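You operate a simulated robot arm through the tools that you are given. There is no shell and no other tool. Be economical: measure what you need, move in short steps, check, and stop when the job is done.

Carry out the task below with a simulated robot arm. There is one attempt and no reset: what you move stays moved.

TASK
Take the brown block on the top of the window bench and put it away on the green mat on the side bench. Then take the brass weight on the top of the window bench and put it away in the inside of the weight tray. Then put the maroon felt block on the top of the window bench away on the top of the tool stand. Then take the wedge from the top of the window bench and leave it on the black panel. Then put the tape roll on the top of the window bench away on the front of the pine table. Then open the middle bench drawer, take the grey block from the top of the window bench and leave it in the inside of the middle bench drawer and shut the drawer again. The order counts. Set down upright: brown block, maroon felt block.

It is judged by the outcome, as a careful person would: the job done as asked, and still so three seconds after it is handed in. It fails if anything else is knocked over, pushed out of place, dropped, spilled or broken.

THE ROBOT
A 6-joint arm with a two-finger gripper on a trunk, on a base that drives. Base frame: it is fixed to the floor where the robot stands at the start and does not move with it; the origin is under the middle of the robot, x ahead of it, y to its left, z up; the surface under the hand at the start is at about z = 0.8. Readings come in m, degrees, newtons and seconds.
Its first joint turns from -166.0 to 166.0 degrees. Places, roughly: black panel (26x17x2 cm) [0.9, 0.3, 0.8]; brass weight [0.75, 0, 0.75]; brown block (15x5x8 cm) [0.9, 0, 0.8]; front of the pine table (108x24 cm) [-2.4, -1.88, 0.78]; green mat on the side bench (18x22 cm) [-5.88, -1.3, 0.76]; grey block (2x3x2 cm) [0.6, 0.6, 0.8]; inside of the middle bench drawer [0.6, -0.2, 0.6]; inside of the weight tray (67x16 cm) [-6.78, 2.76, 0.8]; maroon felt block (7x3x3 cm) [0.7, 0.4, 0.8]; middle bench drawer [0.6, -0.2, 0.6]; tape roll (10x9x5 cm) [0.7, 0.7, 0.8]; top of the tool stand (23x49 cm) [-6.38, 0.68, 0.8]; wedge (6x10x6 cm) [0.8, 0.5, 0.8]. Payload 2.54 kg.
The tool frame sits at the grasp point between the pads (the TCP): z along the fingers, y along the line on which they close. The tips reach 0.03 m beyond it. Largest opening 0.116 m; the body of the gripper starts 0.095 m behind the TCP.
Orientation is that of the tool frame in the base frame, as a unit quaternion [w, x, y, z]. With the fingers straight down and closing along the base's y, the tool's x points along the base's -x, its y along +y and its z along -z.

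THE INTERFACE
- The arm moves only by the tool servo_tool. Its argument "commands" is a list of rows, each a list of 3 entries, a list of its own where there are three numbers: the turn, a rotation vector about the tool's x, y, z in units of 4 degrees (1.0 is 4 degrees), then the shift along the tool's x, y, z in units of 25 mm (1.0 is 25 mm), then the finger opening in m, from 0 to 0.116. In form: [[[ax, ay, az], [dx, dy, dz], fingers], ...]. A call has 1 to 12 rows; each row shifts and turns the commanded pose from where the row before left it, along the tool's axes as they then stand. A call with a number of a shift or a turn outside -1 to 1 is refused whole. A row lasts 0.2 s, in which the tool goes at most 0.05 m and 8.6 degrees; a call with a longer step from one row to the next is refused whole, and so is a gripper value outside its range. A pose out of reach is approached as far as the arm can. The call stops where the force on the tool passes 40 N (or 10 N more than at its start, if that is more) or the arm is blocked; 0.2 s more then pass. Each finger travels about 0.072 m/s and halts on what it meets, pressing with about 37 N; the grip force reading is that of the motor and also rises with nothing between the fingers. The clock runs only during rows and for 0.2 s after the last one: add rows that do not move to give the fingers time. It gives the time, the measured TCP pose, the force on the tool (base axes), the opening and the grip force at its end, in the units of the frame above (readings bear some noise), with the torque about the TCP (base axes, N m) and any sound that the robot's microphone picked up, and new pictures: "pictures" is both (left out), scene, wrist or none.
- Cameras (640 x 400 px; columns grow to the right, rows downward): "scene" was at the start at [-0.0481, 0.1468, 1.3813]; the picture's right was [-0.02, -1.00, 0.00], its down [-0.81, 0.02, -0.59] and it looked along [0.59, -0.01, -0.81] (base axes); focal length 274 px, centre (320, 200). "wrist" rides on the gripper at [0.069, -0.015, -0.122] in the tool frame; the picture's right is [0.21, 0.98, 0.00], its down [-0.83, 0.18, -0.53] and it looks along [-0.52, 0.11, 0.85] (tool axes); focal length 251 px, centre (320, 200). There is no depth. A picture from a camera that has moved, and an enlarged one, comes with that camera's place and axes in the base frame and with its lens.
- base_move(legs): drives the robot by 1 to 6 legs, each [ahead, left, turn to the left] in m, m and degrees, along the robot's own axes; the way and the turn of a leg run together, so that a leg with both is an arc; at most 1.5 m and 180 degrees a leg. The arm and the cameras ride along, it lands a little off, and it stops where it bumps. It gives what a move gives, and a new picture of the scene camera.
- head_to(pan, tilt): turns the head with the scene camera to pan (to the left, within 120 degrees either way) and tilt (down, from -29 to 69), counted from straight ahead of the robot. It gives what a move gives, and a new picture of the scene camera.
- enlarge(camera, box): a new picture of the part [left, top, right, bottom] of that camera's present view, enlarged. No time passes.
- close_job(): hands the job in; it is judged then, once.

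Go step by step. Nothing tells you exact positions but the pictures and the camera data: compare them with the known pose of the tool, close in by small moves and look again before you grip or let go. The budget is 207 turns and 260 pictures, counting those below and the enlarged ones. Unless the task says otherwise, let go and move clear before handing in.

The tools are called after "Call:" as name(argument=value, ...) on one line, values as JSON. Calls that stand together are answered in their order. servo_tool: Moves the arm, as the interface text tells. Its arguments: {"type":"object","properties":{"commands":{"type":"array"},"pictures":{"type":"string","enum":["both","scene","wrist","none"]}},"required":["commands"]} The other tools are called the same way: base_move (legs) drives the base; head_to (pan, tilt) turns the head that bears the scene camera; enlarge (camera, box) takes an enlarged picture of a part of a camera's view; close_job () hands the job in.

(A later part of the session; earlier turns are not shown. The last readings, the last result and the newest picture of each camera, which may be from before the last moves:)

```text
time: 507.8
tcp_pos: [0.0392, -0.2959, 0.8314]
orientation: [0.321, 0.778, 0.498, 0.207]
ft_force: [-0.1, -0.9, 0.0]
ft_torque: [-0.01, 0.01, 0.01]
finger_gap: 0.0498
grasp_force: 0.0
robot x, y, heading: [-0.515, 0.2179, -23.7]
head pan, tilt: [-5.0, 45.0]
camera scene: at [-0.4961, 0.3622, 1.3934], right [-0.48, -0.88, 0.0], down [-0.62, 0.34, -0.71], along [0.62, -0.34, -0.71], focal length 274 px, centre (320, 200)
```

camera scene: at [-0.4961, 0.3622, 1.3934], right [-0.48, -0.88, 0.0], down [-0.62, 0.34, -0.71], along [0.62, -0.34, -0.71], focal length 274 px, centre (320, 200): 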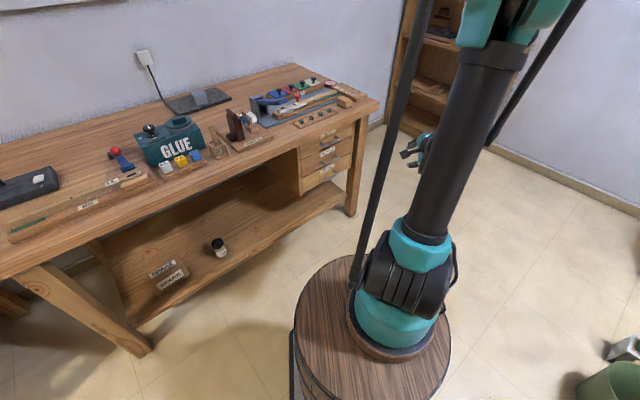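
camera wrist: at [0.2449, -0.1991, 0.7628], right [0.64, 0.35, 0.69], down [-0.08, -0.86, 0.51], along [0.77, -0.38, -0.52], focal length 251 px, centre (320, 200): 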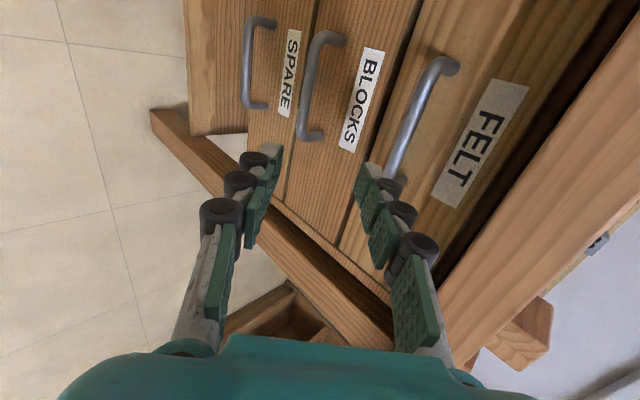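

Call:
servo_tool(commands=[[[0, 0, 0], [1, 0, 0], 0.05], [[0, 0, 0], [1, 0, 0], 0.05], [[0, 0, 0], [1, 0, 0], 0.05], [[0, 0, 0], [1, 0, 0], 0.05], [[0, 0, 0], [1, 0, 0], 0.05], [[0, 0, 0], [1, 0, 0], 0.05], [[0, 0, 0], [1, 0, 0], 0.05], [[0, 0, 0], [1, 0, 0], 0.05], [[0, 0, 0], [1, 0, 0], 0.05], [[0, 0, 0], [1, 0, 0], 0.05]], pictures="none")

Call:
servo_tool(commands=[[[0, 0, 0], [0, 0, 1], 0.05], [[0, 0, 0], [0, 0, 1], 0.05], [[0, 0, 0], [0, 0, 1], 0.05], [[0, 0, 0], [0, 0, 1], 0.05], [[0, 0, 0], [0, 0, 1], 0.05], [[0, 0, 0], [0, 0, 1], 0.05], [[0, 0, 0], [0, 0, 1], 0.05], [[0, 0, 0], [0, 0, 1], 0.05], [[0, 0, 0], [0, 0, 1], 0.05]])

```text
time: 510.0
tcp_pos: [0.143, -0.0661, 0.8311]
orientation: [0.321, 0.778, 0.499, 0.205]
ft_force: [0.1, -0.2, -0.3]
ft_torque: [0.02, 0.01, 0.01]
finger_gap: 0.0499
grasp_force: 0.1
robot x, y, heading: [-0.5186, 0.215, -23.4]
head pan, tilt: [-5.0, 45.0]
```

```text
time: 512.0
tcp_pos: [0.2985, -0.1375, 0.6924]
orientation: [0.322, 0.778, 0.499, 0.205]
ft_force: [-0.7, -1.4, 0.0]
ft_torque: [-0.01, 0.01, 0.02]
finger_gap: 0.0499
grasp_force: 0.1
out of reach, approached as far as the arm can: row 4, 5, 6, 7
robot x, y, heading: [-0.5188, 0.2207, -23.4]
head pan, tilt: [-5.0, 45.0]
camera scene: at [-0.4962, 0.3623, 1.3933], right [-0.48, -0.88, 0.0], down [-0.62, 0.34, -0.71], along [0.62, -0.34, -0.71], focal length 274 px, centre (320, 200)
camera wrist: at [0.2395, -0.0329, 0.7686], right [0.72, -0.09, 0.69], down [-0.57, -0.65, 0.51], along [0.4, -0.76, -0.52], focal length 251 px, centre (320, 200)
```

scene: 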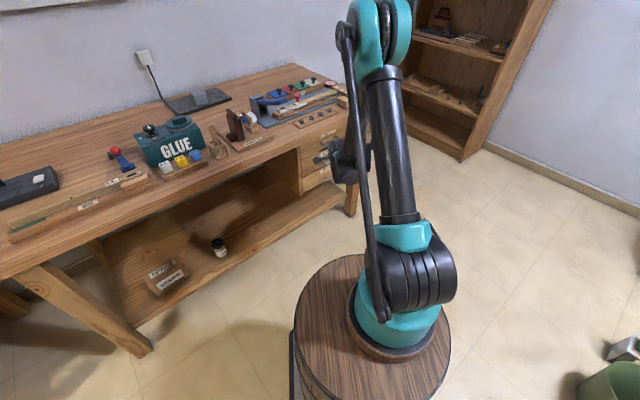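
wrist: 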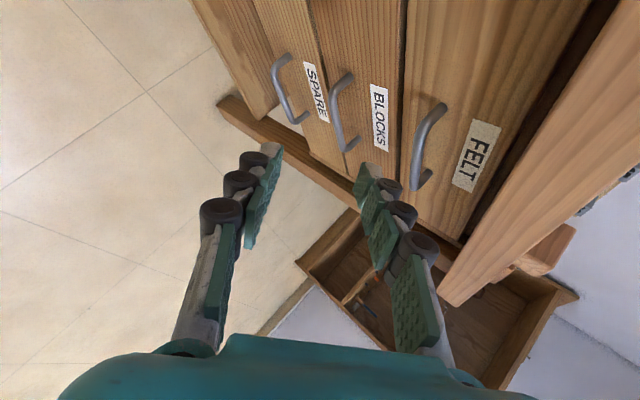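

Call:
servo_tool(commands=[[[0, 0, 0], [0, 0.2, 1], 0.035], [[0, 0, 0], [0, 0.2, 1], 0.035], [[0, 0, 0], [0, 0.2, 1], 0.035], [[0, 0, 0], [0, 0.2, 1], 0.035], [[0, 0, 0], [0, 0, 0.8], 0.035], [[0, 0, 0], [0, 0, 0], 0.035]], pictures="wrist")

Call:
enlarge(camera="wrist", box=[220, 60, 420, 220])

```text
time: 513.4
tcp_pos: [0.3886, -0.1794, 0.6195]
orientation: [0.321, 0.778, 0.498, 0.206]
ft_force: [-0.3, 0.8, 0.4]
ft_torque: [0.0, -0.03, -0.01]
finger_gap: 0.0351
grasp_force: 0.0
robot x, y, heading: [-0.5124, 0.2186, -23.7]
head pan, tilt: [-5.0, 45.0]
camera wrist: at [0.3289, -0.0756, 0.6948], right [0.72, -0.09, 0.69], down [-0.57, -0.65, 0.51], along [0.4, -0.76, -0.52], focal length 251 px, centre (320, 200)
```

wrist: 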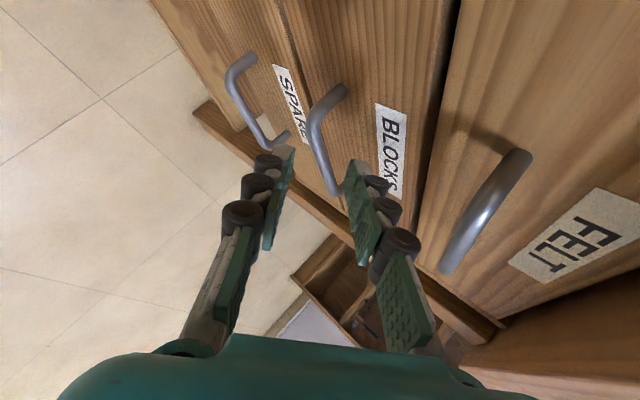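

```text
2.50 times, centred on (320, 140) of wrist
camera zoom: at [0.3289, -0.0756, 0.6948], right [0.72, -0.09, 0.69], down [-0.57, -0.65, 0.51], along [0.4, -0.76, -0.52], focal length 629 px, centre (320, 350)
```

zoom: 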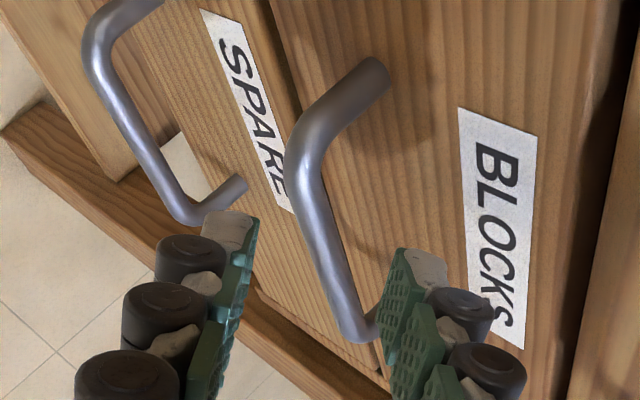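

Call:
servo_tool(commands=[[[0, 0, 0], [0, -0.1, 0.7], 0.035], [[0, 0, 0], [0, 0, 0.7], 0.035], [[0, 0, 0], [0, 0, 0], 0.035]], pictures="none")

Call:
enlarge(camera="wrist", box=[220, 60, 420, 220])

```text
time: 514.2
tcp_pos: [0.4087, -0.1898, 0.5918]
orientation: [0.322, 0.778, 0.499, 0.206]
ft_force: [0.1, -0.7, -1.0]
ft_torque: [0.01, 0.0, -0.02]
finger_gap: 0.0353
grasp_force: 0.0
robot x, y, heading: [-0.5178, 0.2219, -23.7]
head pan, tilt: [-5.0, 45.0]
```

```text
2.50 times, centred on (320, 140) of wrist
camera zoom: at [0.3486, -0.0854, 0.6681], right [0.72, -0.09, 0.69], down [-0.57, -0.65, 0.51], along [0.4, -0.76, -0.52], focal length 629 px, centre (320, 350)
```

zoom: 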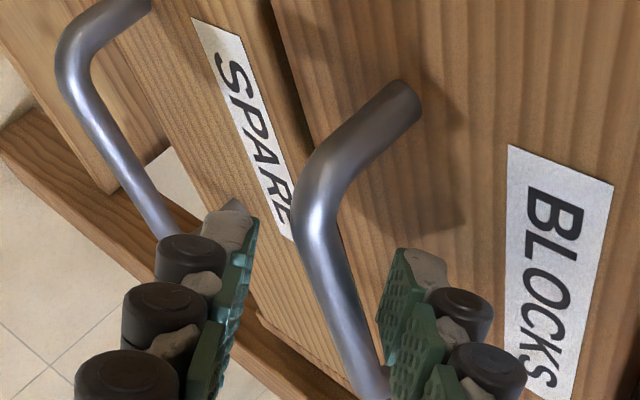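

Call:
servo_tool(commands=[[[0, 0, 0], [0, 0, 0.8], 0.035], [[0, 0, 0], [0, 0, 0.8], 0.035], [[0, 0, 0], [0, 0, 0], 0.035]], pictures="none")

Call:
enlarge(camera="wrist", box=[220, 60, 420, 220])

```text
time: 515.0
tcp_pos: [0.4349, -0.2024, 0.5637]
orientation: [0.323, 0.778, 0.499, 0.205]
ft_force: [0.9, -2.6, -1.3]
ft_torque: [0.03, 0.18, 0.05]
finger_gap: 0.0389
grasp_force: 0.0
robot x, y, heading: [-0.5181, 0.2139, -23.9]
head pan, tilt: [-5.0, 45.0]
```

```text
2.50 times, centred on (320, 140) of wrist
camera zoom: at [0.3753, -0.0975, 0.6394], right [0.72, -0.09, 0.69], down [-0.57, -0.65, 0.51], along [0.4, -0.76, -0.52], focal length 629 px, centre (320, 350)
```

zoom: 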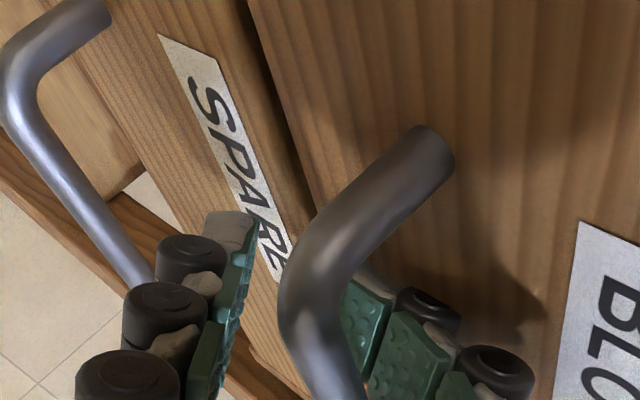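

The bar is between the fingers. I close the grip.

Call:
servo_tool(commands=[[[0, 0, 0], [0, 0, 0], 0.02], [[0, 0, 0], [0, 0, 0], 0.005], [[0, 0, 0], [0, 0, 0], 0.0], [[0, 0, 0], [0, 0, 0], 0.0], [[0, 0, 0], [0, 0, 0], 0.0]], pictures="wrist")

```text
time: 516.2
tcp_pos: [0.4354, -0.2015, 0.5648]
orientation: [0.322, 0.778, 0.499, 0.206]
ft_force: [5.2, -5.6, 11.6]
ft_torque: [-0.31, 0.1, 1.13]
finger_gap: 0.0221
grasp_force: 43.3
robot x, y, heading: [-0.5165, 0.2157, -23.9]
head pan, tilt: [-5.0, 45.0]
camera wrist: at [0.3749, -0.0972, 0.6402], right [0.72, -0.09, 0.69], down [-0.57, -0.65, 0.51], along [0.4, -0.76, -0.52], focal length 251 px, centre (320, 200)
```

wrist: 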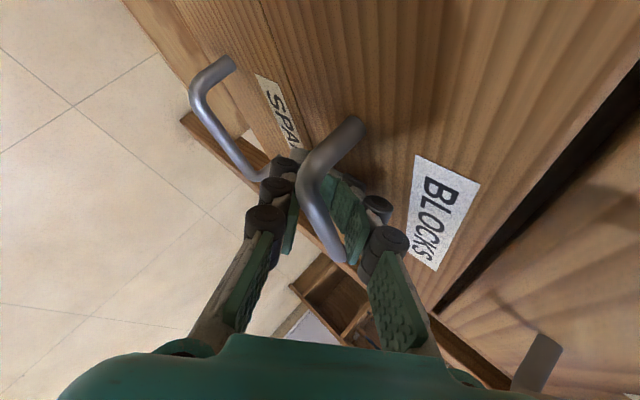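

Call:
base_move(legs=[[-0.13, -0.093, 0]])

```text
time: 517.6
tcp_pos: [0.2793, -0.2309, 0.5644]
orientation: [0.321, 0.777, 0.5, 0.206]
ft_force: [-7.3, 38.3, 4.0]
ft_torque: [-1.13, -0.15, 0.56]
finger_gap: 0.022
grasp_force: 42.8
robot x, y, heading: [-0.6764, 0.1847, -23.9]
head pan, tilt: [-5.0, 45.0]
camera scene: at [-0.6521, 0.3292, 1.3932], right [-0.48, -0.88, 0.0], down [-0.62, 0.34, -0.71], along [0.62, -0.34, -0.71], focal length 274 px, centre (320, 200)
```

scene: 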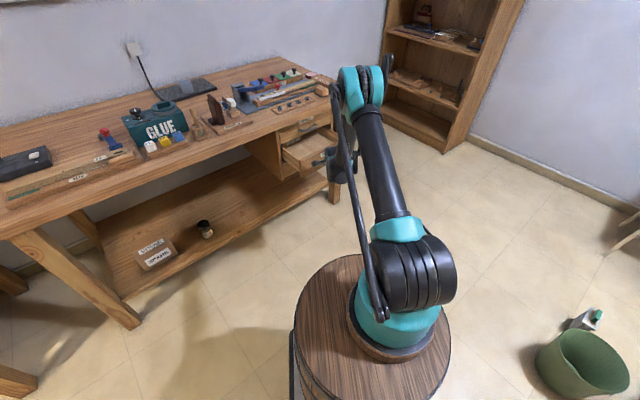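

Drawer is opening (16 cm). A bit more.

Call:
base_move(legs=[[-0.05, -0.017, 0]])

Call:
enlarge(camera="scene", box=[240, 80, 360, 200])

```text
time: 518.6
tcp_pos: [0.2452, -0.2381, 0.5651]
orientation: [0.324, 0.778, 0.498, 0.204]
ft_force: [-0.8, 1.0, -0.8]
ft_torque: [-0.53, -0.08, 0.78]
finger_gap: 0.0215
grasp_force: 42.4
robot x, y, heading: [-0.7076, 0.1851, -24.0]
head pan, tilt: [-5.0, 45.0]
stopped in leg 1: the force on the tool passed its limit at 64 N (the readings are from after the stop); the commanded pose is now the measured one
camera scene: at [-0.6846, 0.3304, 1.3933], right [-0.48, -0.88, 0.0], down [-0.62, 0.34, -0.71], along [0.62, -0.34, -0.71], focal length 274 px, centre (320, 200)
```

scene: 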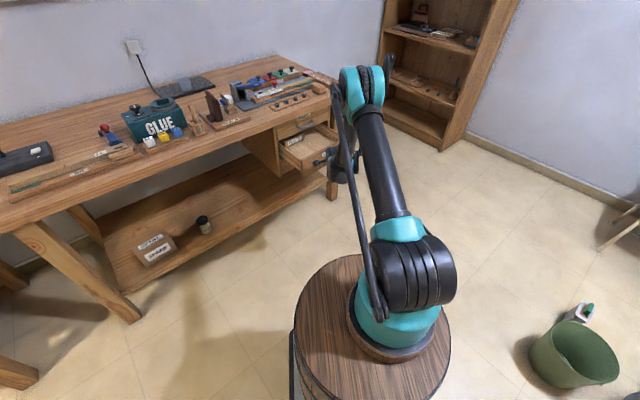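

```text
3.33 times, centred on (300, 140) of scene
camera zoom: at [-0.6846, 0.3304, 1.3933], right [-0.48, -0.88, 0.0], down [-0.62, 0.34, -0.71], along [0.62, -0.34, -0.71], focal length 913 px, centre (387, 400)
```

zoom: 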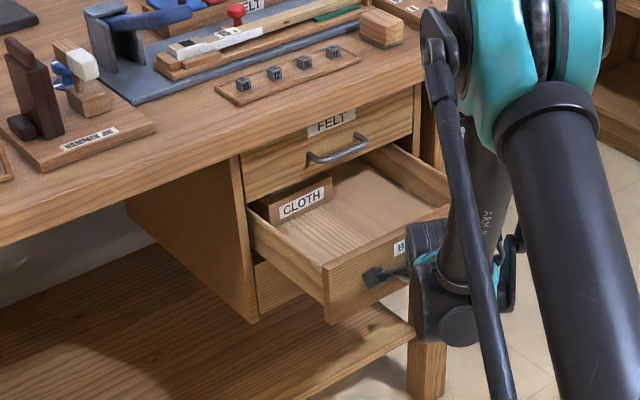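

Drawer is fully open. Release the handle and back away along the tool axis.

Call:
servo_tool(commands=[[[0, 0, 0], [0, 0, 0], 0.03], [[0, 0, 0], [0, 0, 0], 0.036], [[0, 0, 0], [0, 0, 0], 0.036], [[0, 0, 0], [0, 0, -0.5], 0.036], [[0, 0, 0], [0, 0, -0.8], 0.036], [[0, 0, 0], [0, 0, -1], 0.036], [[0, 0, 0], [0, 0, -1], 0.036], [[0, 0, 0], [0, 0, -1], 0.036], [[0, 0, 0], [0, 0, -1], 0.036]])

```text
time: 520.6
tcp_pos: [0.1602, -0.2009, 0.6599]
orientation: [0.323, 0.778, 0.498, 0.205]
ft_force: [0.0, -0.6, 0.4]
ft_torque: [-0.02, -0.02, -0.02]
finger_gap: 0.036
grasp_force: 0.0
robot x, y, heading: [-0.7058, 0.1843, -23.5]
head pan, tilt: [-5.0, 45.0]
camera scene: at [-0.6845, 0.3303, 1.3934], right [-0.48, -0.88, 0.0], down [-0.62, 0.34, -0.71], along [0.62, -0.34, -0.71], focal length 274 px, centre (320, 200)
camera wrist: at [0.1014, -0.0954, 0.7345], right [0.72, -0.09, 0.69], down [-0.57, -0.64, 0.51], along [0.4, -0.76, -0.51], focal length 251 px, centre (320, 200)
```

scene: 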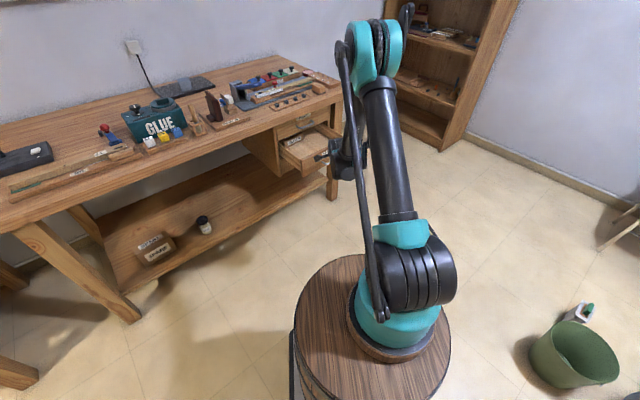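
wrist: 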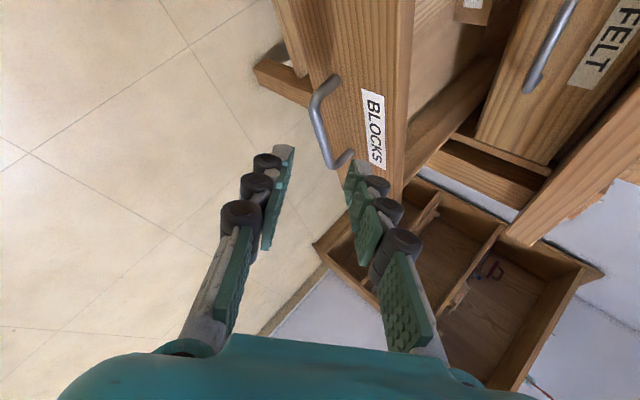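

Call:
servo_tool(commands=[[[0, 0, 0], [0, 1, -1], 0.05], [[0, 0, 0], [0, 1, -1], 0.05], [[0, 0, 0], [0, 1, -1], 0.05], [[0, 0, 0], [0, 1, -1], 0.05], [[0, 0, 0], [0, 1, -1], 0.05], [[0, 0, 0], [0, 1, -1], 0.05], [[0, 0, 0], [0, 1, -1], 0.05], [[0, 0, 0], [0, 1, -1], 0.05], [[0, 0, 0], [0, 1, -1], 0.05], [[0, 0, 0], [0, 1, -1], 0.05], [[0, 0, 0], [0, 1, -1], 0.05], [[0, 0, 0], [0, 1, -1], 0.05]], pictures="none")

Call:
servo_tool(commands=[[[1, 0, 0], [0, 0, 0], 0.05], [[1, 0, 0], [0, 0, 0], 0.05], [[1, 0, 0], [0, 0, 0], 0.05], [[1, 0, 0], [0, 0, 0], 0.05], [[1, 0, 0], [0, 0, 0], 0.05], [[1, 0, 0], [0, 0, 0], 0.05], [[1, 0, 0], [0, 0, 0], 0.05], [[1, 0, 0], [0, 0, 0], 0.05], [[1, 0, 0], [0, 0, 0], 0.05], [[1, 0, 0], [0, 0, 0], 0.05], [[1, 0, 0], [0, 0, 0], 0.05], [[0.25, 0, 0], [0, 0, 0], 0.05]], pictures="none")

Call:
base_move(legs=[[0, 0, 23.5], [0.3, 0.28, 0], [0.27, 0, 0]])

```text
time: 523.2
tcp_pos: [0.1601, -0.1965, 1.082]
orientation: [0.324, 0.778, 0.498, 0.204]
ft_force: [0.9, 0.3, 0.3]
ft_torque: [-0.01, 0.01, 0.0]
finger_gap: 0.0498
grasp_force: 0.0
robot x, y, heading: [-0.7041, 0.1848, -23.7]
head pan, tilt: [-5.0, 45.0]
```

```text
time: 525.8
tcp_pos: [0.1608, -0.1962, 1.0819]
orientation: [0.002, 0.843, 0.538, -0.003]
ft_force: [0.7, 0.0, 0.2]
ft_torque: [0.02, 0.02, 0.01]
finger_gap: 0.0501
grasp_force: 0.1
robot x, y, heading: [-0.7033, 0.1865, -23.9]
head pan, tilt: [-5.0, 45.0]
```

```text
time: 531.0
tcp_pos: [0.8189, 0.4438, 1.0829]
orientation: [0.002, 0.718, 0.696, -0.002]
ft_force: [-0.2, 0.2, -0.4]
ft_torque: [0.02, 0.01, 0.02]
finger_gap: 0.05
grasp_force: 0.1
robot x, y, heading: [-0.1294, 0.4562, -0.4]
head pan, tilt: [-5.0, 45.0]
camera scene: at [-0.1668, 0.5976, 1.3934], right [-0.1, -0.99, 0.0], down [-0.7, 0.07, -0.71], along [0.7, -0.07, -0.71], focal length 274 px, centre (320, 200)
```

scene: 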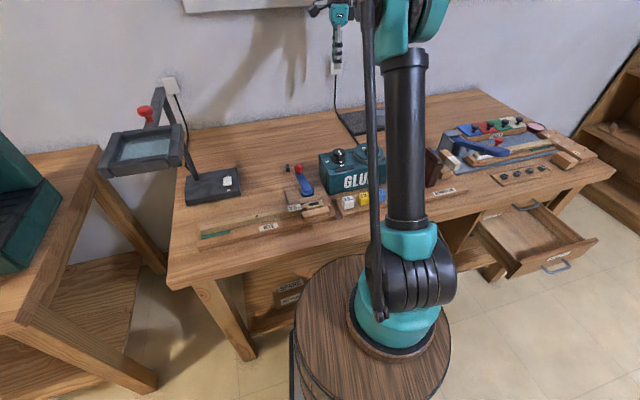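

Call:
servo_tool(commands=[[[0, 0, 0], [0.77, -0.95, 0], 0.05], [[0, 0, 0], [0.77, -0.95, 0], 0.05], [[0, 0, 0], [0.77, -0.95, 0], 0.05], [[0, 0, 0], [0.77, -0.95, 0], 0.05], [[0, 0, 0], [0.77, -0.95, 0], 0.05], [[0, 0, 0], [0.77, -0.95, 0], 0.05], [[0, 0, 0], [0.77, -0.95, 0], 0.05], [[0, 0, 0], [0.77, -0.95, 0.5], 0.05], [[0, 0, 0], [0.77, -0.95, 1], 0.05], [[0, 0, 0], [0.77, -0.95, 1], 0.05], [[0, 0, 0], [0, 0, 1], 0.05]])

Call:
enlarge(camera="wrist", box=[240, 40, 400, 200])

```text
time: 533.4
tcp_pos: [0.5845, 0.6443, 0.9954]
orientation: [0.002, 0.717, 0.697, -0.002]
ft_force: [-0.2, -0.1, 0.7]
ft_torque: [0.04, -0.01, 0.03]
finger_gap: 0.0502
grasp_force: 0.0
robot x, y, heading: [-0.1316, 0.456, -0.8]
head pan, tilt: [-5.0, 45.0]
camera scene: at [-0.1669, 0.5976, 1.3933], right [-0.1, -0.99, 0.0], down [-0.7, 0.07, -0.71], along [0.7, -0.07, -0.71], focal length 274 px, centre (320, 200)
camera wrist: at [0.5716, 0.7159, 1.1168], right [0.98, 0.18, 0.0], down [0.15, -0.83, 0.54], along [0.1, -0.53, -0.84], focal length 251 px, centre (320, 200)
```

scene: 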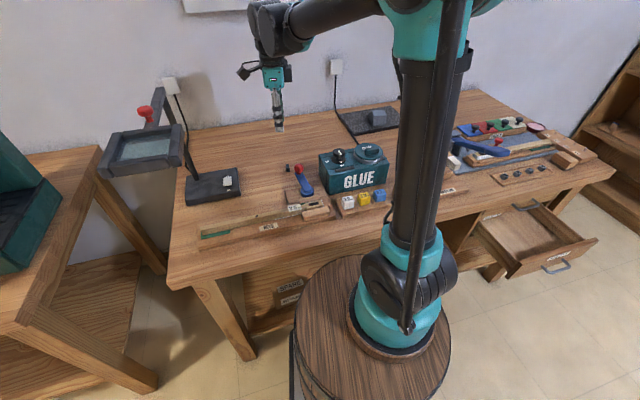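
wrist: 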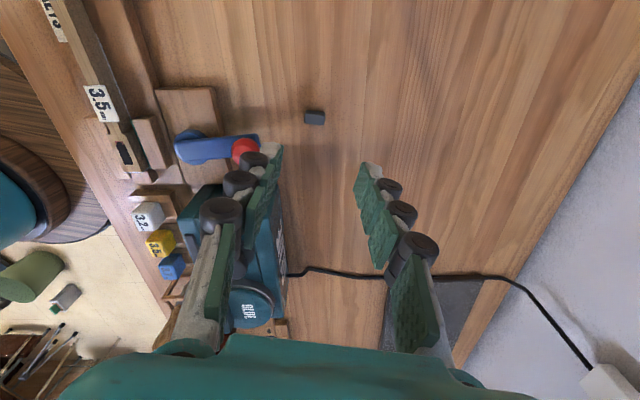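

```text
2.50 times, centred on (320, 120) of wrist
camera zoom: at [0.5716, 0.7159, 1.1168], right [0.98, 0.18, 0.0], down [0.15, -0.83, 0.54], along [0.1, -0.53, -0.84], focal length 629 px, centre (320, 400)
```

zoom: 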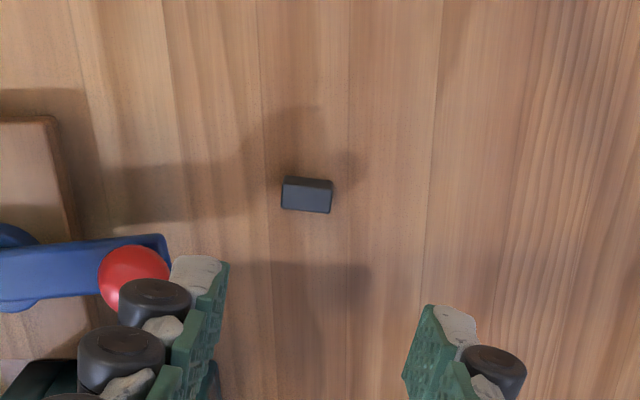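

The grey block is at about (0.581,0.639), long axis along x. I rotate back to close along y, away from the red lever knob.

Call:
servo_tool(commands=[[[0, 0, -1], [0, 0, 0], 0.05], [[0, 0, -1], [0, 0, 0], 0.05], [[0, 0, -1], [0, 0, 0], 0.05], [[0, 0, -1], [0, 0, 0], 0.05], [[0, 0, -1], [0, 0, 0], 0.05], [[0, 0, -1], [0, 0, 0], 0.05], [[0, 0, -1], [0, 0, 0], 0.05], [[0, 0, -1], [0, 0, 0], 0.05], [[0, 0, -1], [0, 0, 0], 0.05], [[0, 0, -1], [0, 0, 0], 0.05], [[0, 0, -1], [0, 0, 0], 0.05], [[0, 0, -1], [0, 0, 0], 0.05]], pictures="none")

Call:
servo_tool(commands=[[[0, 0, -1], [0, 0, 0], 0.05], [[0, 0, -1], [0, 0, 0], 0.05], [[0, 0, -1], [0, 0, 0], 0.05], [[0, 0, -1], [0, 0, 0], 0.05], [[0, 0, -1], [0, 0, 0], 0.05], [[0, 0, -1], [0, 0, 0], 0.05], [[0, 0, -1], [0, 0, 0], 0.05], [[0, 0, -1], [0, 0, 0], 0.05], [[0, 0, -1], [0, 0, 0], 0.05], [[0, 0, -1], [0, 0, 0], 0.05], [[0, 0, -1], [0, 0, 0], 0.05], [[0, 0, -0.7], [0.17, -0.23, 0], 0.05]], pictures="none")

Call:
servo_tool(commands=[[[0, 0, 0], [0, 0, 1], 0.05], [[0, 0, 0], [0, 0, 1], 0.05], [[0, 0, 0], [0, 0, 1], 0.05], [[0, 0, 0], [0, 0, 1], 0.05]], pictures="wrist")

```text
time: 536.0
tcp_pos: [0.5874, 0.6438, 0.9925]
orientation: [0.002, 0.373, 0.928, -0.002]
ft_force: [0.1, 0.5, 0.3]
ft_torque: [0.01, 0.02, 0.02]
finger_gap: 0.0501
grasp_force: 0.1
robot x, y, heading: [-0.1309, 0.4561, -1.1]
head pan, tilt: [-5.0, 45.0]
```

```text
time: 538.6
tcp_pos: [0.5839, 0.6373, 0.9936]
orientation: [0.0, -0.027, 1.0, -0.002]
ft_force: [-0.1, 0.2, -0.1]
ft_torque: [0.01, 0.04, 0.02]
finger_gap: 0.0501
grasp_force: 0.0
robot x, y, heading: [-0.1304, 0.4542, -0.5]
head pan, tilt: [-5.0, 45.0]
```

```text
time: 539.6
tcp_pos: [0.5825, 0.6368, 0.892]
orientation: [0.0, -0.027, 1.0, -0.002]
ft_force: [0.3, -0.2, 0.4]
ft_torque: [-0.02, -0.01, 0.02]
finger_gap: 0.05
grasp_force: 0.1
robot x, y, heading: [-0.1266, 0.4531, -0.9]
head pan, tilt: [-5.0, 45.0]
camera wrist: at [0.5139, 0.6195, 1.0149], right [-0.26, 0.96, -0.01], down [0.82, 0.23, 0.53], along [0.52, 0.14, -0.85], focal length 251 px, centre (320, 200)
```

wrist: 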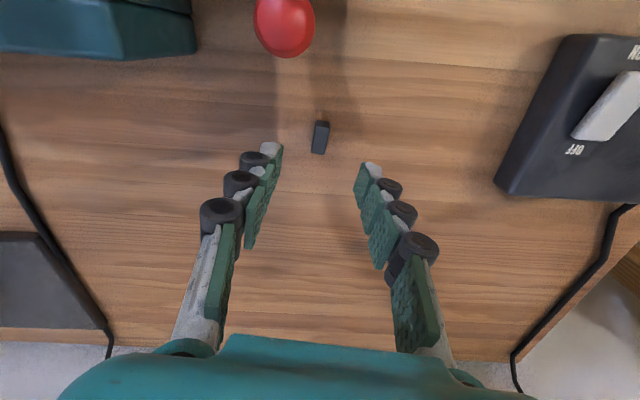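

Call:
servo_tool(commands=[[[0, 0, 0], [0.2, 0, 1], 0.05], [[0, 0, 0], [0, 0, 1], 0.05], [[0, 0, 0], [0, 0, 0.35], 0.05], [[0, 0, 0], [0, 0, 0], 0.03], [[0, 0, 0], [0, 0, 0], 0.01], [[0, 0, 0], [0, 0, 0], 0.005], [[0, 0, 0], [0, 0, 0], 0.005], [[0, 0, 0], [0, 0, -0.5], 0.005], [[0, 0, 0], [0, 0, -1], 0.005], [[0, 0, 0], [0, 0, -1], 0.005]], pictures="wrist")

```text
time: 541.8
tcp_pos: [0.5754, 0.6375, 0.8981]
orientation: [0.001, -0.026, 1.0, -0.003]
ft_force: [0.3, -0.8, -0.6]
ft_torque: [0.03, 0.01, -0.01]
finger_gap: 0.0109
grasp_force: 37.4
robot x, y, heading: [-0.1261, 0.4573, -0.8]
head pan, tilt: [-5.0, 45.0]
camera wrist: at [0.5074, 0.6201, 1.0198], right [-0.26, 0.96, -0.01], down [0.82, 0.23, 0.53], along [0.52, 0.14, -0.85], focal length 251 px, centre (320, 200)
```

wrist: 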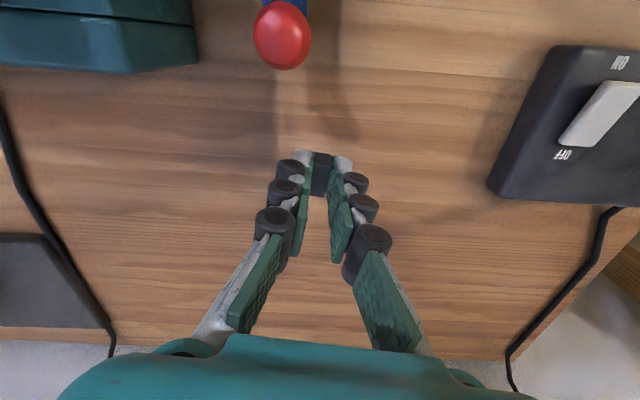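

Grey block held. Raise, retract and move the base in front of the drawer.

Call:
servo_tool(commands=[[[0, 0, 0], [0, 0, -1], 0.005], [[0, 0, 0], [0, 0, -1], 0.005], [[0, 0, 0], [0, 0, -1], 0.005], [[0, 0, 0], [0, 0, -1], 0.005], [[0, 0, 0], [1, 0, -1], 0.005], [[0, 0, 0], [1, 0, -1], 0.005], [[0, 0, 0], [1, 0, 0], 0.005], [[0, 0, 0], [1, 0, 0], 0.005], [[0, 0, 0], [1, 0, 0], 0.005]], pictures="none")

Call:
base_move(legs=[[-0.3, 0, 0], [0, -0.5, 0]])

Call:
head_to(pan=-5, tilt=50)

```text
time: 543.8
tcp_pos: [0.4528, 0.6311, 1.0476]
orientation: [-0.001, -0.027, 1.0, -0.003]
ft_force: [-0.4, -0.6, -0.6]
ft_torque: [-0.03, 0.02, 0.03]
finger_gap: 0.0109
grasp_force: 37.4
robot x, y, heading: [-0.1285, 0.4581, -0.7]
head pan, tilt: [-5.0, 45.0]
```

```text
time: 548.4
tcp_pos: [0.1429, 0.1481, 1.0479]
orientation: [0.001, -0.033, 0.999, -0.003]
ft_force: [-0.3, -0.6, -0.3]
ft_torque: [-0.01, 0.0, 0.02]
finger_gap: 0.0109
grasp_force: 37.1
robot x, y, heading: [-0.436, -0.0342, -0.1]
head pan, tilt: [-5.0, 45.0]
camera scene: at [-0.4768, 0.1068, 1.3933], right [-0.09, -1.0, 0.0], down [-0.7, 0.06, -0.71], along [0.7, -0.06, -0.71], focal length 274 px, centre (320, 200)
```

scene: 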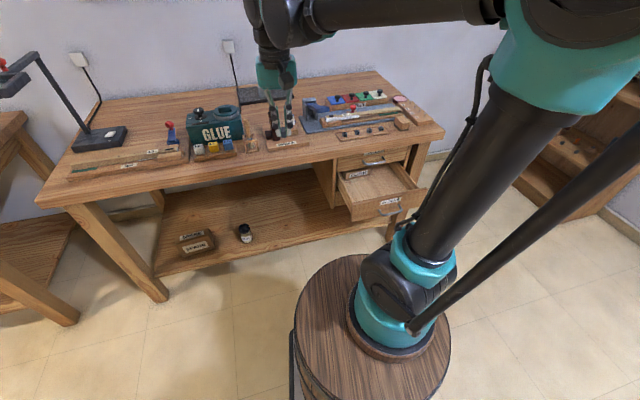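

```text
time: 549.1
tcp_pos: [0.1422, 0.1491, 1.047]
orientation: [0.0, -0.032, 0.999, -0.002]
ft_force: [0.7, -1.1, -0.4]
ft_torque: [0.0, 0.0, -0.01]
finger_gap: 0.0106
grasp_force: 36.5
robot x, y, heading: [-0.438, -0.0341, -0.1]
head pan, tilt: [-5.0, 50.0]
camera scene: at [-0.4811, 0.1072, 1.3865], right [-0.09, -1.0, 0.0], down [-0.76, 0.07, -0.64], along [0.64, -0.06, -0.77], focal length 274 px, centre (320, 200)
```

scene: 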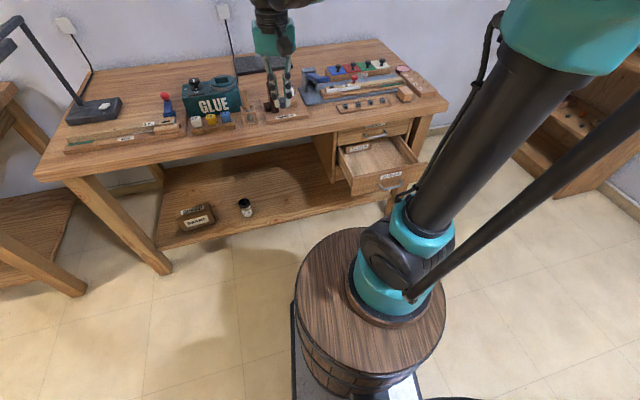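

Call:
enlarge(camera="scene", box=[320, 100, 440, 200])

```text
4.00 times, centred on (380, 150) of scene
camera zoom: at [-0.4811, 0.1072, 1.3865], right [-0.09, -1.0, 0.0], down [-0.76, 0.07, -0.64], along [0.64, -0.06, -0.77], focal length 1096 px, centre (80, 400)
```

zoom: 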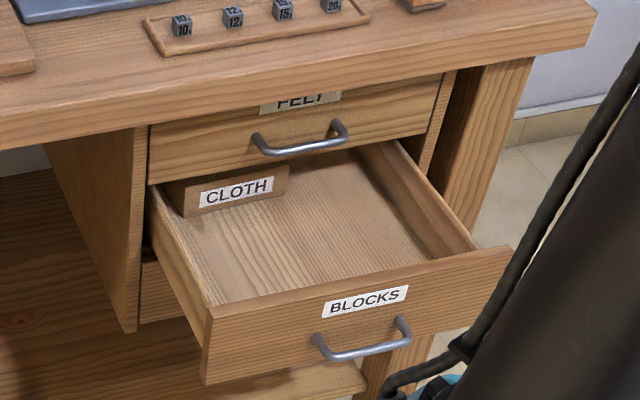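

Call:
servo_tool(commands=[[[0, 0, 0], [-0.44, -0.98, 0], 0.005], [[0, 0, 0], [-0.44, -0.98, 0], 0.005], [[0, 0, 0], [-0.44, -0.98, 0], 0.005], [[0, 0, 0], [-0.44, -0.98, 0], 0.005], [[0, 0, 0], [-0.44, -0.98, 0], 0.005], [[0, 0, 0], [-0.44, -0.98, 0], 0.005], [[0, 0, 0], [-0.44, -0.98, 0], 0.005], [[0, 0, 0], [-0.44, -0.98, 0], 0.005], [[0, 0, 0], [-0.44, -0.98, 0], 0.005], [[0, 0, 0], [-0.44, -0.98, 0], 0.005], [[0, 0, 0], [-0.44, -0.98, 0], 0.005], [[0, 0, 0], [-0.44, -0.98, 0], 0.005]], pictures="none")

Call:
servo_tool(commands=[[[0, 0, 0], [-0.44, -0.98, 0], 0.005], [[0, 0, 0], [-0.44, -0.98, 0], 0.005], [[0, 0, 0], [-0.44, -0.98, 0], 0.005], [[0, 0, 0], [-0.44, -0.98, 0], 0.005], [[0, 0, 0], [-0.44, -0.98, 0], 0.005], [[0, 0, 0], [0, 0, 1], 0.005], [[0, 0, 0], [0, 0, 1], 0.005], [[0, 0, 0], [0, 0, 1], 0.005], [[0, 0, 0], [0, 0, 1], 0.005]])

```text
time: 551.7
tcp_pos: [0.2926, -0.1361, 1.0507]
orientation: [0.0, -0.033, 0.999, -0.003]
ft_force: [-0.4, 0.9, -1.1]
ft_torque: [-0.03, -0.02, 0.01]
finger_gap: 0.011
grasp_force: 37.4
robot x, y, heading: [-0.4369, -0.0334, -0.1]
head pan, tilt: [-5.0, 50.0]
```

```text
time: 553.7
tcp_pos: [0.3557, -0.2569, 0.9486]
orientation: [0.0, -0.032, 0.999, -0.001]
ft_force: [-0.4, 0.5, 0.2]
ft_torque: [0.0, -0.02, 0.0]
finger_gap: 0.0107
grasp_force: 36.8
robot x, y, heading: [-0.4379, -0.0317, 0.0]
head pan, tilt: [-5.0, 50.0]
camera scene: at [-0.4812, 0.1071, 1.3864], right [-0.09, -1.0, 0.0], down [-0.76, 0.07, -0.64], along [0.64, -0.06, -0.77], focal length 274 px, centre (320, 200)
camera wrist: at [0.2864, -0.2753, 1.0713], right [-0.28, 0.96, -0.01], down [0.81, 0.24, 0.53], along [0.51, 0.14, -0.85], focal length 251 px, centre (320, 200)
```

scene: 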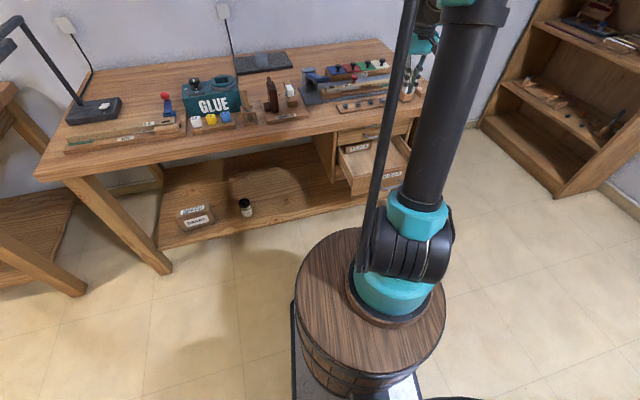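
wrist: 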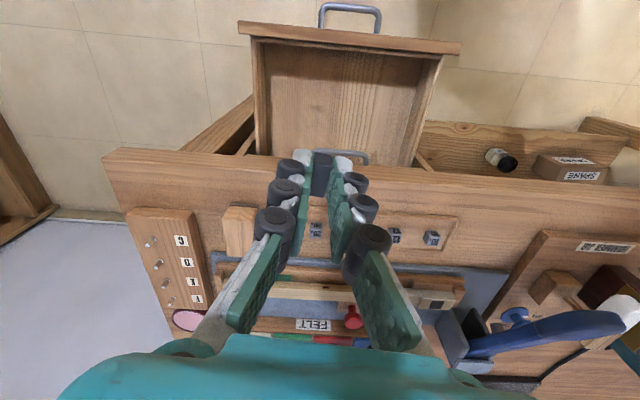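

Call:
servo_tool(commands=[[[0, 0, 0], [0, 0, 1], 0.005], [[0, 0, 0], [0, 0, 1], 0.005], [[0, 0, 0], [0, 0, 1], 0.005], [[0, 0, 0], [0, 0, 1], 0.005], [[0, 0, 0], [0, 0, 1], 0.005], [[0, 0, 0], [0, 0, 1], 0.005], [[0, 0, 0], [0, 0, 1], 0.005], [[0, 0, 0], [0, 0, 1], 0.005], [[0, 0, 0], [0, 0, 1], 0.005]])

```text
time: 555.7
tcp_pos: [0.3552, -0.2574, 0.7222]
orientation: [0.0, -0.033, 0.999, -0.003]
ft_force: [-0.5, 1.2, -0.5]
ft_torque: [-0.04, -0.04, 0.01]
finger_gap: 0.0108
grasp_force: 37.1
robot x, y, heading: [-0.4387, -0.0331, 0.1]
head pan, tilt: [-5.0, 50.0]
camera scene: at [-0.4812, 0.1071, 1.3864], right [-0.09, -1.0, 0.0], down [-0.76, 0.07, -0.64], along [0.64, -0.06, -0.77], focal length 274 px, centre (320, 200)
camera wrist: at [0.2862, -0.2753, 0.8449], right [-0.28, 0.96, -0.01], down [0.81, 0.24, 0.53], along [0.51, 0.14, -0.85], focal length 251 px, centre (320, 200)
```

scene: 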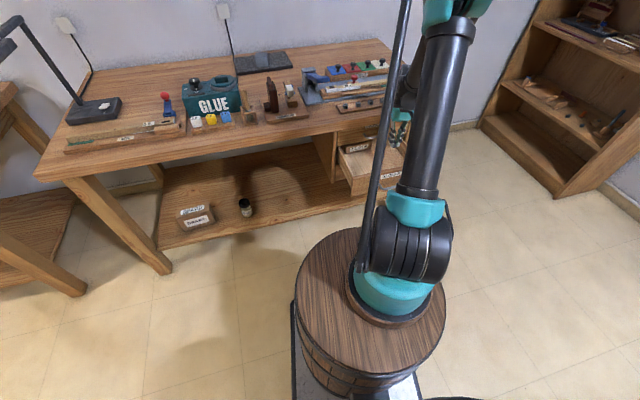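
wrist: 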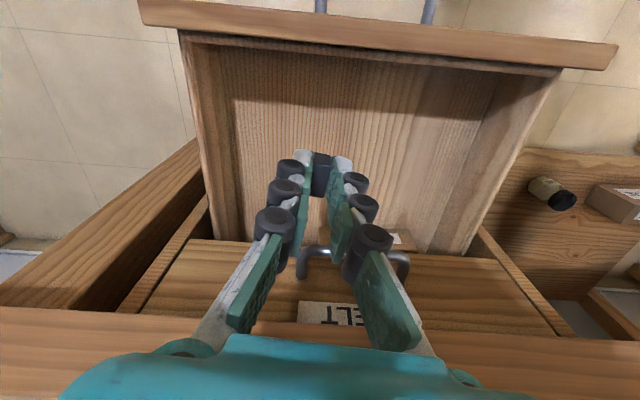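

Call:
servo_tool(commands=[[[0, 0, 0], [0, 0, 1], 0.005], [[0, 0, 0], [0, 0, 1], 0.005], [[0, 0, 0], [0, 0, 1], 0.005], [[0, 0, 0], [0, 0, 1], 0.005], [[0, 0, 0], [0, 0, 0.8], 0.005]])

```text
time: 556.9
tcp_pos: [0.3553, -0.2587, 0.6042]
orientation: [0.0, -0.032, 0.999, -0.002]
ft_force: [0.0, -0.2, 0.6]
ft_torque: [0.04, -0.02, -0.01]
finger_gap: 0.0107
grasp_force: 37.1
robot x, y, heading: [-0.4344, -0.0333, -0.2]
head pan, tilt: [-5.0, 50.0]
camera scene: at [-0.4812, 0.1071, 1.3864], right [-0.09, -1.0, 0.0], down [-0.76, 0.07, -0.64], along [0.64, -0.06, -0.77], focal length 274 px, centre (320, 200)
camera wrist: at [0.2869, -0.2765, 0.7261], right [-0.28, 0.96, -0.01], down [0.81, 0.24, 0.53], along [0.51, 0.14, -0.85], focal length 251 px, centre (320, 200)
```

scene: 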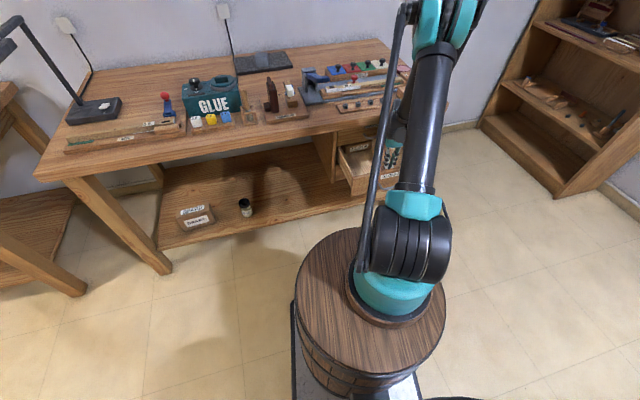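
wrist: 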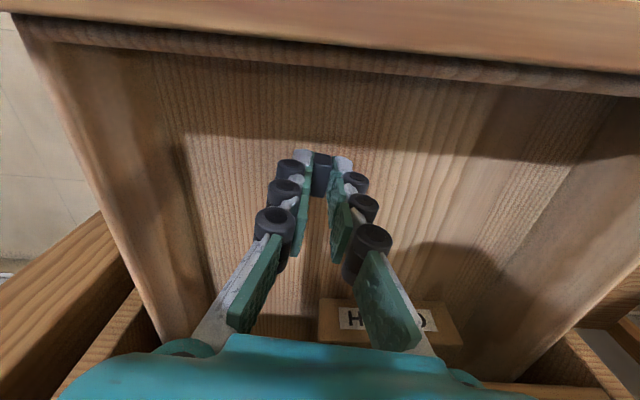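

Call:
servo_tool(commands=[[[0, 0, 0], [0, 0, 0.4], 0.005], [[0, 0, 0], [0, 0, 0.4], 0.005], [[0, 0, 0], [0, 0, 0.3], 0.005], [[0, 0, 0], [0, 0, 0.2], 0.005], [[0, 0, 0], [0, 0, 0.15], 0.005], [[0, 0, 0], [0, 0, 0.15], 0.005], [[0, 0, 0], [0, 0, 0.15], 0.005], [[0, 0, 0], [0, 0, 0.15], 0.005], [[0, 0, 0], [0, 0, 0.15], 0.005], [[0, 0, 0], [0, 0, 0.15], 0.005], [[0, 0, 0], [0, 0, 0.15], 0.005], [[0, 0, 0], [0, 0, 0.15], 0.005]], pictures="wrist")

```text
time: 557.5
tcp_pos: [0.355, -0.258, 0.5886]
orientation: [0.001, -0.032, 0.999, -0.003]
ft_force: [-0.8, 0.2, 25.2]
ft_torque: [0.15, 0.0, -0.04]
finger_gap: 0.0108
grasp_force: 37.0
robot x, y, heading: [-0.4394, -0.0333, -0.1]
head pan, tilt: [-5.0, 50.0]
stopped in row 3: the force on the tool passed its limit at 81 N (the readings are from after the stop); the commanded pose is now the measured one
camera wrist: at [0.2865, -0.2766, 0.7107], right [-0.28, 0.96, -0.01], down [0.81, 0.24, 0.53], along [0.51, 0.14, -0.85], focal length 251 px, centre (320, 200)
```

wrist: 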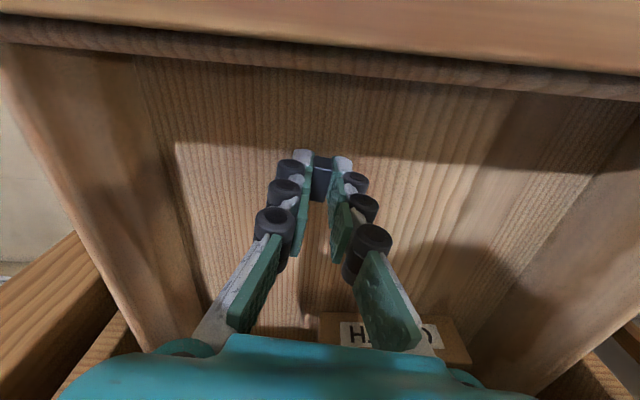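

Call:
servo_tool(commands=[[[0, 0, 0], [0, 0, -0.08], 0.011], [[0, 0, 0], [0, 0, 0], 0.025], [[0, 0, 0], [0, 0, 0], 0.03], [[0, 0, 0], [0, 0, -0.5], 0.03], [[0, 0, 0], [0, 0, -1], 0.03], [[0, 0, 0], [0, 0, -1], 0.03]], pictures="wrist")

```text
time: 558.9
tcp_pos: [0.356, -0.2575, 0.6518]
orientation: [-0.001, -0.033, 0.999, -0.002]
ft_force: [0.1, 0.7, -0.1]
ft_torque: [-0.02, 0.02, 0.0]
finger_gap: 0.0301
grasp_force: 0.0
robot x, y, heading: [-0.4381, -0.0341, -0.2]
head pan, tilt: [-5.0, 50.0]
camera wrist: at [0.2865, -0.275, 0.7737], right [-0.28, 0.96, -0.01], down [0.81, 0.24, 0.53], along [0.51, 0.14, -0.85], focal length 251 px, centre (320, 200)
```

wrist: 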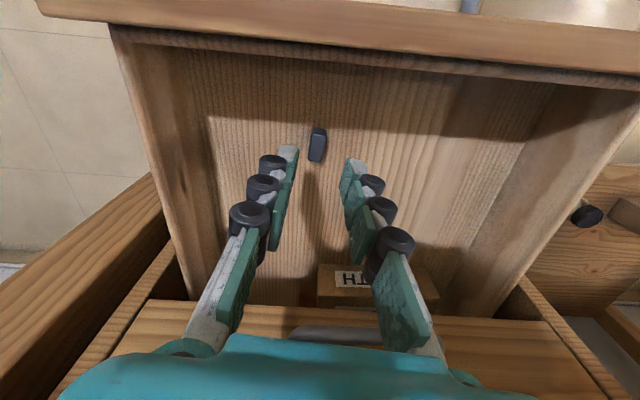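

Grey block lies inside the drawer. I raise the hand clear and re-orient for the handle to push the drawer shut.

Call:
servo_tool(commands=[[[0, 0, 0], [0, 0, -1], 0.03], [[0, 0, 0], [0, 0, -1], 0.03], [[0, 0, 0], [0, 0, -1], 0.03], [[0, 0, 0], [0, 0, -1], 0.03], [[0, 0, 0], [0, 0, -1], 0.03], [[0, 0, 0], [0, 0, -1], 0.03], [[0, 0, 0], [0, 0, -1], 0.03], [[0, 0, 0], [0.5, 0, -1], 0.03], [[0, 0, 0], [1, 0, -1], 0.03], [[0, 0, 0], [1, 0, -1], 0.03], [[0, 0, 0], [1, 0, -1], 0.03], [[0, 0, 0], [1, 0, -1], 0.03]], pictures="none")

Call:
servo_tool(commands=[[[0, 0, 1], [0, 0, 0], 0.036], [[0, 0, 1], [0, 0, 0], 0.036], [[0, 0, 1], [0, 0, 0], 0.036], [[0, 0, 1], [0, 0, 0], 0.036], [[0, 0, 1], [0, 0, 0], 0.036], [[0, 0, 1], [0, 0, 0], 0.036], [[0, 0, 1], [0, 0, 0], 0.036], [[0, 0, 1], [0, 0, 0], 0.036], [[0, 0, 1], [0, 0, 0], 0.036], [[0, 0, 1], [0, 0, 0], 0.036], [[0, 0, 1], [0, 0, 0], 0.036], [[0, 0, 1], [0, 0, 0], 0.036]], pictures="none")

Call:
servo_tool(commands=[[[0, 0, 1], [0, 0, 0], 0.036], [[0, 0, 1], [0, 0, 0], 0.036], [[0, 0, 1], [0, 0, 0], 0.036], [[0, 0, 1], [0, 0, 0], 0.036], [[0, 0, 1], [0, 0, 0], 0.036], [[0, 0, 1], [0, 0, 0], 0.036], [[0, 0, 1], [0, 0, 0], 0.036], [[0, 0, 1], [0, 0, 0], 0.036], [[0, 0, 1], [0, 0, 0], 0.036], [[0, 0, 1], [0, 0, 0], 0.036], [[0, 0, 1], [0, 0, 0], 0.036], [[0, 0, 0.75], [0, 0, 0], 0.036]], pictures="none")

Call:
servo_tool(commands=[[[-1, 0, 0], [0, 0, 0], 0.036], [[-1, 0, 0], [0, 0, 0], 0.036], [[-1, 0, 0], [0, 0, 0], 0.036], [[-1, 0, 0], [0, 0, 0], 0.036], [[-1, 0, 0], [0, 0, 0], 0.036], [[-1, 0, 0], [0, 0, 0], 0.036], [[-1, 0, 0], [0, 0, 0], 0.036], [[-1, 0, 0], [0, 0, 0], 0.036], [[-1, 0, 0], [0, 0, 0], 0.036], [[-1, 0, 0], [0, 0, 0], 0.036], [[-1, 0, 0], [0, 0, 0], 0.036], [[-0.25, 0, 0], [0, 0, 0], 0.036]], pictures="none")

Call:
base_move(legs=[[-0.268, 0.218, 0], [0, 0, -23.4]])

```text
time: 561.5
tcp_pos: [0.2433, -0.2659, 0.95]
orientation: [0.001, -0.032, 0.999, -0.002]
ft_force: [0.6, 0.5, -0.5]
ft_torque: [0.01, 0.05, -0.02]
finger_gap: 0.03
grasp_force: 0.1
robot x, y, heading: [-0.4362, -0.0331, 0.2]
head pan, tilt: [-5.0, 50.0]
```

```text
time: 564.1
tcp_pos: [0.2429, -0.2645, 0.9531]
orientation: [0.002, 0.377, 0.926, -0.002]
ft_force: [-0.5, 0.0, 0.0]
ft_torque: [0.0, 0.02, 0.02]
finger_gap: 0.0358
grasp_force: 0.0
robot x, y, heading: [-0.4381, -0.0299, 0.1]
head pan, tilt: [-5.0, 50.0]
```

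```text
time: 566.7
tcp_pos: [0.2423, -0.2638, 0.953]
orientation: [0.002, 0.715, 0.699, -0.002]
ft_force: [0.0, -1.0, 1.1]
ft_torque: [0.03, 0.01, -0.01]
finger_gap: 0.0358
grasp_force: 0.0
robot x, y, heading: [-0.4332, -0.0347, 0.1]
head pan, tilt: [-5.0, 50.0]
```

```text
time: 569.3
tcp_pos: [0.2427, -0.2632, 0.9516]
orientation: [0.277, 0.659, 0.647, 0.266]
ft_force: [-0.7, 0.1, 0.2]
ft_torque: [0.0, 0.01, 0.05]
finger_gap: 0.0358
grasp_force: 0.0
robot x, y, heading: [-0.4351, -0.0324, -0.0]
head pan, tilt: [-5.0, 50.0]
```

```text
time: 572.8
tcp_pos: [-0.1734, -0.2998, 0.9523]
orientation: [0.324, 0.779, 0.496, 0.203]
ft_force: [0.7, -0.1, 1.0]
ft_torque: [0.03, -0.02, -0.01]
finger_gap: 0.0359
grasp_force: 0.1
robot x, y, heading: [-0.7029, 0.1842, -23.7]
head pan, tilt: [-5.0, 50.0]
camera scene: at [-0.6854, 0.3303, 1.3864], right [-0.48, -0.88, 0.0], down [-0.67, 0.37, -0.64], along [0.56, -0.31, -0.77], focal length 274 px, centre (320, 200)
```

scene: 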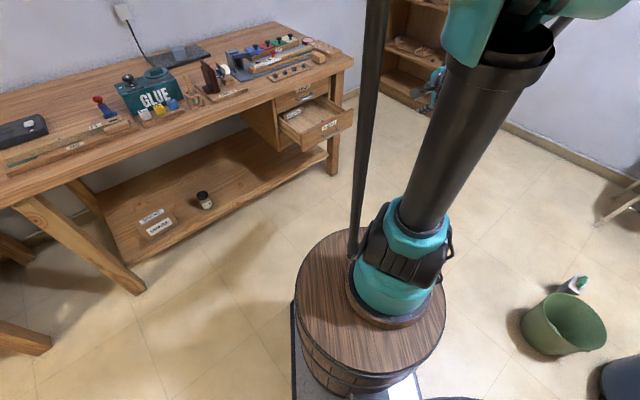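

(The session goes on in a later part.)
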